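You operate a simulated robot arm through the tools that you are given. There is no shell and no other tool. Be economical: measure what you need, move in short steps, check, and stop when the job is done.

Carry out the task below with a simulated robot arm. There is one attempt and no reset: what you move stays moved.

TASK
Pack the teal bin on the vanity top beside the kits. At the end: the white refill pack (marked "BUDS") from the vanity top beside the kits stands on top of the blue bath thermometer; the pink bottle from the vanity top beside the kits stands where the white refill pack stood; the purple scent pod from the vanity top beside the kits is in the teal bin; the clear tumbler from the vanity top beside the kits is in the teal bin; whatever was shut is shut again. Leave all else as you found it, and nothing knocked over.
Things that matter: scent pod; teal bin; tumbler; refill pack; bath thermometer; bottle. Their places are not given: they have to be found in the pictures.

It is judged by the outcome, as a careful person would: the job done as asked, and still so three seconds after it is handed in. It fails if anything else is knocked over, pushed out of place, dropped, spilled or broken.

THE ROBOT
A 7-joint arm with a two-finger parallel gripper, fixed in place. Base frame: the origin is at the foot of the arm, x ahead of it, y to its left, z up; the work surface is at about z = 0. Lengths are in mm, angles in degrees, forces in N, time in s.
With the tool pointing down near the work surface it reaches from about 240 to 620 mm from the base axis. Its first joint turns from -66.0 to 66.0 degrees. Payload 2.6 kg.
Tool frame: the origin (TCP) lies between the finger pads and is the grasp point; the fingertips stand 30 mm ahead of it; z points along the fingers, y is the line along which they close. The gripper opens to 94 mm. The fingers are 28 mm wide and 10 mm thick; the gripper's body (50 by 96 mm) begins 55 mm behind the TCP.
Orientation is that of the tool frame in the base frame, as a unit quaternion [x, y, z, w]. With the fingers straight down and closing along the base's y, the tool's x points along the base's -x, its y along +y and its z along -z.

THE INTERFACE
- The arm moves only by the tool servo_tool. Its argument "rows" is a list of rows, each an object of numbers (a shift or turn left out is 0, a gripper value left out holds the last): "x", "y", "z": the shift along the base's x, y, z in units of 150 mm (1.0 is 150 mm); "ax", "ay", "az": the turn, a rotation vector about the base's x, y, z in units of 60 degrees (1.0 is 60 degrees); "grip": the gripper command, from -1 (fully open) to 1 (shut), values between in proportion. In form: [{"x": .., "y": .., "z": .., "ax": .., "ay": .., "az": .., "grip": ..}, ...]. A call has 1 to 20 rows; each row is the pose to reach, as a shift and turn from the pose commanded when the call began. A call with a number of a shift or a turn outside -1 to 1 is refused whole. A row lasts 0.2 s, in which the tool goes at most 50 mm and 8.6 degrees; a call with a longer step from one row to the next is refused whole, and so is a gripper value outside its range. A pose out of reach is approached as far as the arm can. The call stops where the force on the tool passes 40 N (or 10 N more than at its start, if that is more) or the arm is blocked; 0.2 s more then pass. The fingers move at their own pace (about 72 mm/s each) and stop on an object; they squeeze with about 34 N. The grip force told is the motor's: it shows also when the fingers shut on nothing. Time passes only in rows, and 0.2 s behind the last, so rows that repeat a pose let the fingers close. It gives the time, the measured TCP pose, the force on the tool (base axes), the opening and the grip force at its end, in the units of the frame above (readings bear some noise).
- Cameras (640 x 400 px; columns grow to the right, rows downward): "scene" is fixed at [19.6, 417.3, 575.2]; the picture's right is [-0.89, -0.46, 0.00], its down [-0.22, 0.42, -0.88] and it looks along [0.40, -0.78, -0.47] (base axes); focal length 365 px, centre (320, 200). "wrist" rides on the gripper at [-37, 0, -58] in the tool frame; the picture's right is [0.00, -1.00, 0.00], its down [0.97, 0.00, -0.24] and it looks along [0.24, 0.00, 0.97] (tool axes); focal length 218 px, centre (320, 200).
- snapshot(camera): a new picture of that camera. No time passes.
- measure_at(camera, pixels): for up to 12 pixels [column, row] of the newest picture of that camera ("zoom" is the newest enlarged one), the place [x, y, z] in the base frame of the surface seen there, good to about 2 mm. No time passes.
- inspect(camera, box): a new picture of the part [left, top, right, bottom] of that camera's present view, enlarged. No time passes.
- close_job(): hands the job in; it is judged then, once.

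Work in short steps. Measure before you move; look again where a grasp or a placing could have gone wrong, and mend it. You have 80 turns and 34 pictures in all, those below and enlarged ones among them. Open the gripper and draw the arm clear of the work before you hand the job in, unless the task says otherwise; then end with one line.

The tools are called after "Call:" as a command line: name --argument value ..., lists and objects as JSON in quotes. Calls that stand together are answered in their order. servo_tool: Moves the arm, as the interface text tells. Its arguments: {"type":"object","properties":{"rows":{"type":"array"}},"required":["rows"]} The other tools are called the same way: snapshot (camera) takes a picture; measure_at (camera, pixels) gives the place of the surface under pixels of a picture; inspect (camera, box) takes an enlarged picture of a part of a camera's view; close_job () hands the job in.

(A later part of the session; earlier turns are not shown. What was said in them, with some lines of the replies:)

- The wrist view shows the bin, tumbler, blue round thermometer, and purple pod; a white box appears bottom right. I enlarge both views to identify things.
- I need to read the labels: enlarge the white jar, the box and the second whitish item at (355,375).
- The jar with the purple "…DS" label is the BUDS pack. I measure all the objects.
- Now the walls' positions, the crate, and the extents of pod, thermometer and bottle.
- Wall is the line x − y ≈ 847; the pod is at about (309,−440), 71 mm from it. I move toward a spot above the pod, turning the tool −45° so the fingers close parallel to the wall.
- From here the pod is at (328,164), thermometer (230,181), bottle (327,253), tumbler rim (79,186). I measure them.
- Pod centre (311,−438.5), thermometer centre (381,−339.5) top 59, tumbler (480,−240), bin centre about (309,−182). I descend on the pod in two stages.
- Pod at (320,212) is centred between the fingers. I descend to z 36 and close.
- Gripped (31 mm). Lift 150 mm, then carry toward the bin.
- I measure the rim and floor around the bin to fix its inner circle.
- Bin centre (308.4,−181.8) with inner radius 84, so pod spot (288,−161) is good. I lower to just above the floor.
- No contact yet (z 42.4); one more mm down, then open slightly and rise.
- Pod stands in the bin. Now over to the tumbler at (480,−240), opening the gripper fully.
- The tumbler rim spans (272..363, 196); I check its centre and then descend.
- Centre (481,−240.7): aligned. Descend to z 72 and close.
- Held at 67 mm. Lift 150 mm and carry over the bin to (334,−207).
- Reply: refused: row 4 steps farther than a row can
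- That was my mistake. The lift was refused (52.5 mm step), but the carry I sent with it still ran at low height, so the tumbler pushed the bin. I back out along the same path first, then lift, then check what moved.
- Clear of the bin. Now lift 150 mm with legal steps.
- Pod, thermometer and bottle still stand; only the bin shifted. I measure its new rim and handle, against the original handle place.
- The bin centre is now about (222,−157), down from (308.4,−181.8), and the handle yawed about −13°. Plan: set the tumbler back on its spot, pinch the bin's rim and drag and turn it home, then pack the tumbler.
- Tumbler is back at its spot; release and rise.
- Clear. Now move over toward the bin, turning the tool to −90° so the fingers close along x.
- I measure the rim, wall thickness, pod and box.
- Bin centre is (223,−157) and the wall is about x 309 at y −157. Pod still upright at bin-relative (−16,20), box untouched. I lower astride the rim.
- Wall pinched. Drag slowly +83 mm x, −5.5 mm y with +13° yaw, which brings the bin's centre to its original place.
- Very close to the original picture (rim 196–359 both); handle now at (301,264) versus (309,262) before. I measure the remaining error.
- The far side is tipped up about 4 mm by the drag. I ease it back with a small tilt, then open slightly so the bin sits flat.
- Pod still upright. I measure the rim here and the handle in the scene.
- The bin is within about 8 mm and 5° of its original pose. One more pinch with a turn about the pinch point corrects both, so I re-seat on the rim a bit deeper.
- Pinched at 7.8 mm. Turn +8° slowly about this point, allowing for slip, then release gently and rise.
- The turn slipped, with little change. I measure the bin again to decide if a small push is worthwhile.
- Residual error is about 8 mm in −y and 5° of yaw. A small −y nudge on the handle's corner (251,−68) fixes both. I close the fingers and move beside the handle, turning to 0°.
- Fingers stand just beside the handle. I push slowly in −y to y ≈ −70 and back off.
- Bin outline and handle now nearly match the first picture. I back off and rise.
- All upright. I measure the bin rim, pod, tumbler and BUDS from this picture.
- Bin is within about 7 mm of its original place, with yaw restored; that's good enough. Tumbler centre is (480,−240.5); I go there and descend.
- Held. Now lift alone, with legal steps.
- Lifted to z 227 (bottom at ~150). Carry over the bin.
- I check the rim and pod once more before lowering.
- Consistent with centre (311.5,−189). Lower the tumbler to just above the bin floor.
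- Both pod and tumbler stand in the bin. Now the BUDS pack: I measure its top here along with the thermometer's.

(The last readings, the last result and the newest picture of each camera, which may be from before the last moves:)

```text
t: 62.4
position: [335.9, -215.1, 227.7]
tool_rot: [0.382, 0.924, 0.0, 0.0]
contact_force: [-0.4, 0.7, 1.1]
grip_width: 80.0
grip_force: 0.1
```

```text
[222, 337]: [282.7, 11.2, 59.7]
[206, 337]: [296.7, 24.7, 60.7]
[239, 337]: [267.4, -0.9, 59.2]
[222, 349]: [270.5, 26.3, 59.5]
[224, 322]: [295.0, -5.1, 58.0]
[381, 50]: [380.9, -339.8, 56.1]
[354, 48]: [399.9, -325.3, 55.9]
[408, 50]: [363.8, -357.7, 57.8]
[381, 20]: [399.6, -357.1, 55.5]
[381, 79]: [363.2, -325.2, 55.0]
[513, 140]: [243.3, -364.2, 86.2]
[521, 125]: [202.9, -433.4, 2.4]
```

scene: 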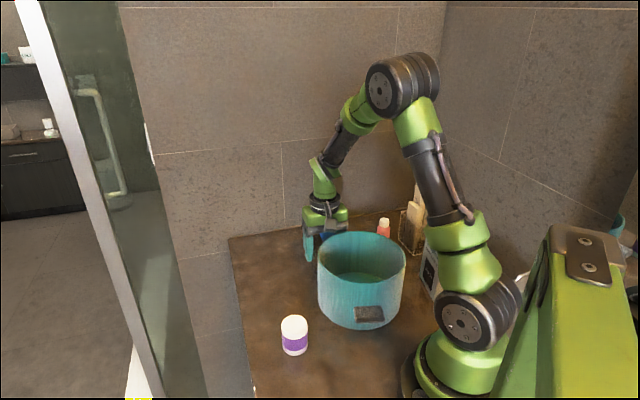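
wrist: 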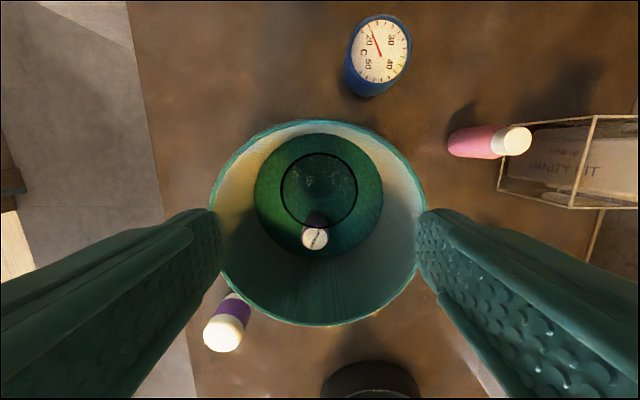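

BUDS centre is about (282,12.5), top 60; thermometer centre (381.3,−340.5). Move above BUDS.

Call:
servo_tool --rows '[{"x": -0.06, "y": 0.15}, {"x": -0.12, "y": 0.35}, {"x": -0.2, "y": 0.55}, {"x": -0.28, "y": 0.78}, {"x": -0.353, "y": 1}, {"x": -0.353, "y": 1}]'

Call:
servo_tool --rows '[{"y": 0.2, "grip": -0.7}, {"y": 0.4}, {"y": 0.503}, {"y": 0.503, "z": -0.2}, {"y": 0.503, "z": -0.5}, {"y": 0.503, "z": -0.8}, {"y": 0.503, "z": -0.8}]'

Call:
snapshot --camera "wrist"

```text
t: 63.8
position: [281.0, -65.3, 225.0]
tool_rot: [0.383, 0.924, 0.0, 0.0]
contact_force: [-0.8, -0.5, -0.3]
grip_width: 80.1
grip_force: 0.1
```

```text
t: 65.4
position: [280.9, 12.2, 105.4]
tool_rot: [0.383, 0.924, 0.0, 0.0]
contact_force: [0.3, 0.5, 0.1]
grip_width: 80.2
grip_force: 0.1
```

```text
4 pictures are left
```

wrist: 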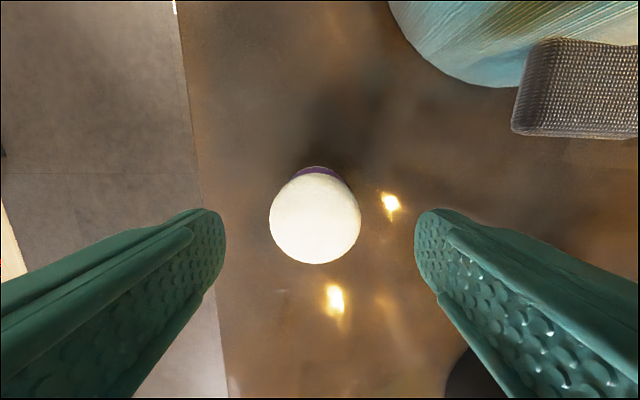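

Call:
measure_at --camera "wrist" --pixels '[[272, 217], [359, 217], [315, 262], [315, 182], [315, 170]]'

Call:
servo_tool --rows '[{"z": -0.2}, {"z": -0.35}, {"z": -0.422}, {"z": -0.422}, {"z": -0.422, "grip": 0}, {"z": -0.422, "grip": 0.3}, {"z": -0.422, "grip": 1}, {"z": -0.422, "grip": 1}, {"z": -0.422, "grip": 1}]'

```text
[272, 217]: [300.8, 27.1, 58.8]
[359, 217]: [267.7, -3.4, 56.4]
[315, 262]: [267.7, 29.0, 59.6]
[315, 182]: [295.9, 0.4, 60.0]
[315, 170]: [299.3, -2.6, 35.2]
```

```text
t: 67.4
position: [282.4, 12.3, 43.7]
tool_rot: [0.382, 0.924, 0.0, 0.0]
contact_force: [0.6, -0.5, 0.2]
grip_width: 46.8
grip_force: 33.9
```

BUDS gripped (46.8 mm); its spot was (283.5,12.5). Lift 150 mm.

Call:
servo_tool --rows '[{"z": 0.1}, {"z": 0.3}, {"z": 0.55}, {"z": 0.8}, {"z": 1}, {"z": 1}]'

```text
t: 68.8
position: [281.2, 12.1, 194.5]
tool_rot: [0.383, 0.924, 0.0, 0.0]
contact_force: [0.4, 0.1, -0.1]
grip_width: 46.7
grip_force: 34.3
```

Call:
servo_tool --rows '[{"x": 0.05, "y": -0.15, "z": 0.05}, {"x": 0.1, "y": -0.35, "z": 0.1}, {"x": 0.16, "y": -0.6, "z": 0.1}, {"x": 0.22, "y": -0.8, "z": 0.1}, {"x": 0.28, "y": -1, "z": 0.1}, {"x": 0.28, "y": -1, "z": 0.1}]'

Call:
servo_tool --rows '[{"x": 0.05, "y": -0.15}, {"x": 0.1, "y": -0.35}, {"x": 0.16, "y": -0.6}, {"x": 0.22, "y": -0.8}, {"x": 0.28, "y": -1}, {"x": 0.28, "y": -1}]'

Call:
servo_tool --rows '[{"x": 0.05, "y": -0.18}, {"x": 0.102, "y": -0.354}, {"x": 0.102, "y": -0.354}, {"x": 0.102, "y": -0.354}]'

```text
t: 70.2
position: [324.1, -139.3, 208.8]
tool_rot: [0.382, 0.924, 0.0, -0.001]
contact_force: [0.5, 1.1, -0.5]
grip_width: 46.8
grip_force: 33.8
```

```text
t: 71.6
position: [365.2, -289.0, 209.1]
tool_rot: [0.382, 0.924, 0.0, 0.0]
contact_force: [0.6, 0.3, -0.4]
grip_width: 46.3
grip_force: 33.7
```

```text
t: 72.6
position: [381.4, -343.5, 209.5]
tool_rot: [0.383, 0.924, 0.0, 0.0]
contact_force: [-0.1, 0.4, 0.6]
grip_width: 46.6
grip_force: 34.2
```

Above the thermometer. Lower to about 2 mm above its face.

Call:
servo_tool --rows '[{"z": -0.2}, {"z": -0.4}, {"z": -0.55}, {"z": -0.65}, {"z": -0.685}, {"z": -0.685}, {"z": -0.685}]'

Call:
inspect --camera "scene" --box '[270, 160, 420, 260]'

```text
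t: 74.2
position: [381.3, -342.7, 105.1]
tool_rot: [0.382, 0.924, 0.0, 0.0]
contact_force: [1.0, 0.4, -0.6]
grip_width: 46.5
grip_force: 34.4
```

```text
4.00 times, centred on (345, 210) of scene
```

zoom: 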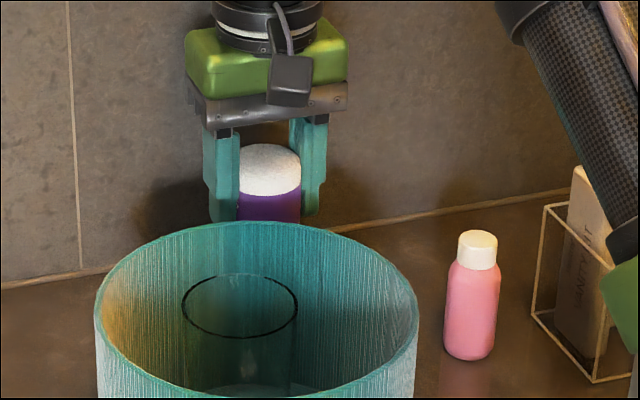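

Thermometer is hidden behind the bin. I lower by feel in ~2 mm steps.

Call:
servo_tool --rows '[{"z": -0.007}, {"z": -0.015}, {"z": -0.015}]'

Call:
servo_tool --rows '[{"z": -0.006}, {"z": -0.01}, {"z": -0.01}]'

```text
t: 75.0
position: [380.8, -342.0, 103.1]
tool_rot: [0.383, 0.924, 0.0, 0.0]
contact_force: [0.6, 0.3, -0.4]
grip_width: 46.7
grip_force: 33.5
```

```text
t: 75.8
position: [380.4, -342.4, 102.1]
tool_rot: [0.382, 0.924, 0.0, 0.001]
contact_force: [-1.3, 1.0, 5.8]
grip_width: 46.7
grip_force: 33.8
```

Contact felt (5.8 N). I open gently and rise straight up.

Call:
servo_tool --rows '[{"grip": -0.05}, {"grip": -0.2}, {"grip": -0.4}, {"grip": -0.4}, {"z": 0.15}, {"z": 0.4}, {"z": 0.7}, {"z": 0.95}, {"z": 0.95}]'

Call:
snapshot --camera "wrist"

```text
t: 77.8
position: [380.0, -342.4, 245.6]
tool_rot: [0.383, 0.924, 0.0, 0.0]
contact_force: [0.0, 0.5, 0.3]
grip_width: 65.8
grip_force: 0.0
```

```text
2 pictures are left
```

wrist: 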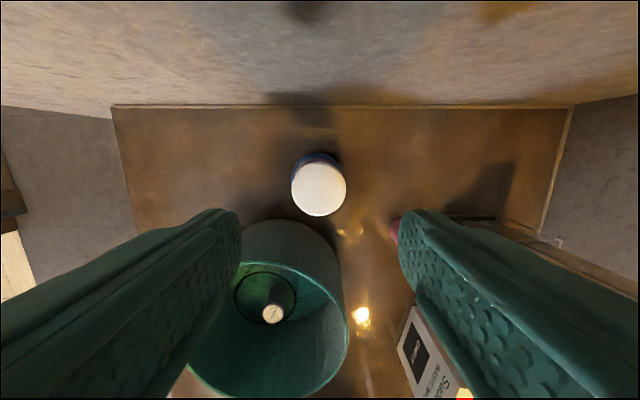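

BUDS stands on the thermometer. Before the bottle, I check the pack's top and the heights of the files in the crate next to it.

Call:
measure_at --camera "wrist" --pixels '[[319, 190], [293, 190], [346, 190], [319, 215]]'

Call:
measure_at --camera "scene" --pixels '[[432, 180], [420, 184], [438, 192], [416, 205], [403, 213], [418, 195]]'

Call:
measure_at --camera "zoom" --pixels '[[545, 205], [575, 180], [600, 195], [532, 310], [592, 380], [478, 238], [470, 350], [447, 300], [498, 300]]'

```text
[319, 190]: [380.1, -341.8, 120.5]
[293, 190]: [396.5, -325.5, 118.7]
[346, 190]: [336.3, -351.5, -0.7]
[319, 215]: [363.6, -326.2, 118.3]
```

```text
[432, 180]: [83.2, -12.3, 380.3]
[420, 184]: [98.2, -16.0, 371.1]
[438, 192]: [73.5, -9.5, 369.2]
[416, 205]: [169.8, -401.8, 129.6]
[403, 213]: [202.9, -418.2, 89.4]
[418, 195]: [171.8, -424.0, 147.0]
```

```text
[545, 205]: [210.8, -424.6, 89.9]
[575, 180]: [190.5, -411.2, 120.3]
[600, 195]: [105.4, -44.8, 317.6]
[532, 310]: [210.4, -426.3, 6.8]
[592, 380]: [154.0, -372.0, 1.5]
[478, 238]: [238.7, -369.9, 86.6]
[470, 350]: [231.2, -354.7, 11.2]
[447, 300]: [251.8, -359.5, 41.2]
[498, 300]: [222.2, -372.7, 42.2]
```

Pack's top is level at 120 (centre 380,−341). Crate face is 62 mm from the bottle (237.5,−367) along the closing axis, so with a 60 mm opening it clears. Move above the bottle.

Call:
servo_tool --rows '[{"x": -0.15, "y": -0.03, "grip": -0.28}, {"x": -0.35, "y": -0.06}, {"x": -0.6, "y": -0.11}, {"x": -0.8, "y": -0.15}, {"x": -0.959, "y": -0.176}, {"x": -0.959, "y": -0.176}, {"x": -0.959, "y": -0.176, "z": -0.2}, {"x": -0.959, "y": -0.176, "z": -0.45}, {"x": -0.959, "y": -0.176, "z": -0.65}, {"x": -0.959, "y": -0.176, "z": -0.65}]'

Call:
snapshot --camera "wrist"

```text
t: 80.0
position: [238.0, -368.8, 146.2]
tool_rot: [0.383, 0.924, 0.0, -0.001]
contact_force: [-0.3, 0.1, -0.6]
grip_width: 60.2
grip_force: 0.1
```

```text
1 pictures are left
```

wrist: 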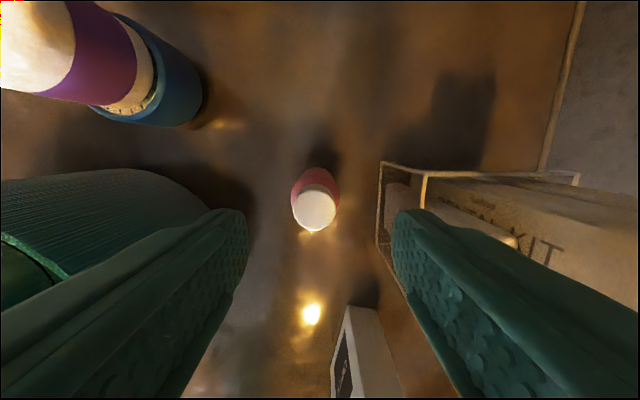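

Bottle centred at (315,207). I verify lateral clearance to the crate and bin before descending.

Call:
measure_at --camera "wrist" --pixels '[[381, 164], [378, 243], [424, 176], [379, 200], [390, 190], [315, 210], [300, 207], [330, 207], [200, 205], [315, 185]]'

```text
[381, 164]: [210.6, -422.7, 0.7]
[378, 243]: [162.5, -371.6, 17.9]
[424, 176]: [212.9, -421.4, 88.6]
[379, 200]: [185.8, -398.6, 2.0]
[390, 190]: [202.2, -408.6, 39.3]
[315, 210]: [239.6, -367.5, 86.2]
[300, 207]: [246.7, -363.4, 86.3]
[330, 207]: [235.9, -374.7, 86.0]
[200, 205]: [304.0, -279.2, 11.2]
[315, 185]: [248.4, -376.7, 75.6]
```

Clearance is fine (crate 58 mm, fingers reach 40 mm). Descend to z 55 and close.

Call:
servo_tool --rows '[{"x": 0.013, "y": -0.009, "z": -0.15}, {"x": 0.013, "y": -0.009, "z": -0.35}, {"x": 0.013, "y": -0.009, "z": -0.52}, {"x": 0.013, "y": -0.009, "z": -0.606}, {"x": 0.013, "y": -0.009, "z": -0.606}, {"x": 0.013, "y": -0.009, "z": -0.606, "grip": 0.1}, {"x": 0.013, "y": -0.009, "z": -0.606, "grip": 0.4}, {"x": 0.013, "y": -0.009, "z": -0.606, "grip": 1}, {"x": 0.013, "y": -0.009, "z": -0.606, "grip": 1}]'

```text
t: 82.0
position: [239.6, -370.2, 55.5]
tool_rot: [0.383, 0.924, 0.001, 0.0]
contact_force: [0.0, 0.4, -0.5]
grip_width: 32.7
grip_force: 34.1
```

Bottle gripped (32.7 mm). Lift alone.

Call:
servo_tool --rows '[{"z": 0.1}, {"z": 0.3}, {"z": 0.55}, {"z": 0.8}, {"z": 1}, {"z": 1}]'

```text
t: 83.4
position: [238.4, -367.9, 206.2]
tool_rot: [0.383, 0.924, 0.001, 0.001]
contact_force: [-0.4, 0.1, -0.7]
grip_width: 32.4
grip_force: 34.2
```

Call:
servo_tool --rows '[{"x": 0.03, "y": 0.15}, {"x": 0.06, "y": 0.35}, {"x": 0.1, "y": 0.6}, {"x": 0.13, "y": 0.8}, {"x": 0.15, "y": 1}, {"x": 0.15, "y": 1}]'

Call:
servo_tool --rows '[{"x": 0.03, "y": 0.15}, {"x": 0.06, "y": 0.35}, {"x": 0.08, "y": 0.6}, {"x": 0.1, "y": 0.8}, {"x": 0.12, "y": 1}, {"x": 0.12, "y": 1}]'

Call:
servo_tool --rows '[{"x": 0.01, "y": 0.2}, {"x": 0.02, "y": 0.4}, {"x": 0.024, "y": 0.539}, {"x": 0.024, "y": 0.539}]'

```text
t: 84.8
position: [262.1, -220.4, 206.7]
tool_rot: [0.383, 0.924, 0.0, 0.0]
contact_force: [-0.2, 1.2, -0.8]
grip_width: 32.6
grip_force: 33.9
```

```text
t: 86.2
position: [280.9, -68.7, 204.6]
tool_rot: [0.383, 0.924, 0.0, 0.0]
contact_force: [-0.2, 0.0, -0.4]
grip_width: 32.6
grip_force: 34.2
```

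```text
t: 87.2
position: [283.4, 12.0, 207.0]
tool_rot: [0.382, 0.924, 0.001, 0.001]
contact_force: [-0.4, -0.3, -1.1]
grip_width: 32.5
grip_force: 34.0
```

Above the BUDS spot. Lower to just above the surface.

Call:
servo_tool --rows '[{"z": -0.25}, {"z": -0.5}, {"z": -0.75}, {"z": -0.9}, {"z": -0.975}, {"z": -0.99}, {"z": -0.99}]'

Call:
servo_tool --rows '[{"z": -0.005}, {"z": -0.01}, {"z": -0.01}]'

```text
t: 88.8
position: [284.1, 11.2, 58.5]
tool_rot: [0.383, 0.924, 0.0, 0.001]
contact_force: [-0.7, 0.8, 3.4]
grip_width: 32.6
grip_force: 33.7
```

```text
t: 89.6
position: [284.2, 10.7, 56.8]
tool_rot: [0.383, 0.924, 0.0, 0.002]
contact_force: [1.4, -0.5, 9.4]
grip_width: 32.3
grip_force: 33.9
```

Bottle rests on the surface (9 N). Ease up 1 mm, open, rise and swing clear.

Call:
servo_tool --rows '[{"z": 0.006}, {"z": 0.006, "grip": 0.2}, {"z": 0.006, "grip": -0.1}, {"z": 0.006, "grip": -0.4}, {"z": 0.006, "grip": -0.4}, {"z": 0.15}, {"z": 0.4}, {"z": 0.7}, {"z": 1}, {"z": 1}]'

Call:
servo_tool --rows '[{"x": 0.2, "y": -0.15, "z": 0.2, "grip": -1}, {"x": 0.4, "y": -0.3, "z": 0.4}, {"x": 0.55, "y": -0.5, "z": 0.6}, {"x": 0.6, "y": -0.7, "z": 0.8}, {"x": 0.6, "y": -0.8, "z": 0.95}, {"x": 0.6, "y": -0.8, "z": 0.95}]'

Call:
snapshot --camera "scene"

```text
t: 91.8
position: [281.7, 10.5, 206.4]
tool_rot: [0.383, 0.924, 0.0, 0.0]
contact_force: [-0.3, 0.3, -0.3]
grip_width: 66.2
grip_force: 0.0
```

```text
t: 93.2
position: [373.5, -110.4, 348.7]
tool_rot: [0.383, 0.924, 0.0, 0.0]
contact_force: [0.3, -0.1, 0.3]
grip_width: 94.1
grip_force: 0.0
```

```text
0 pictures are left
```

scene: 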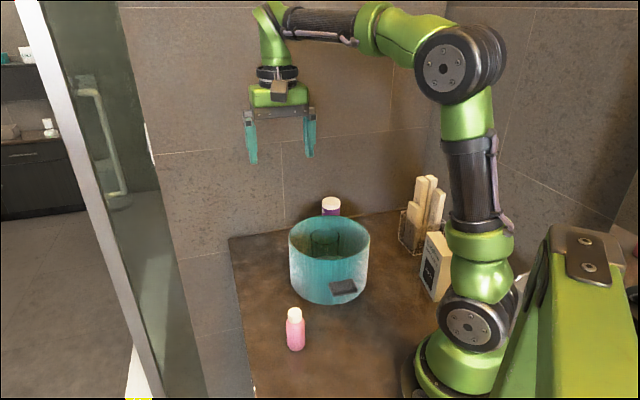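

The last picture shows the bottle upright on the BUDS spot, the pack on the thermometer behind the bin, the tumbler in the bin, and the arm clear with its gripper open. I hand it in.

Call:
close_job

```text
The job is handed in.
```

The job is handed in: the scent pod and tumbler stand in the teal bin, the BUDS pack is on the thermometer, and the bottle is where the pack stood. Partway through I knocked the bin about 90 mm with the tumbler, then moved it back to within about 7 mm of its original place. Nothing fell over, and nothing had been shut to begin with.
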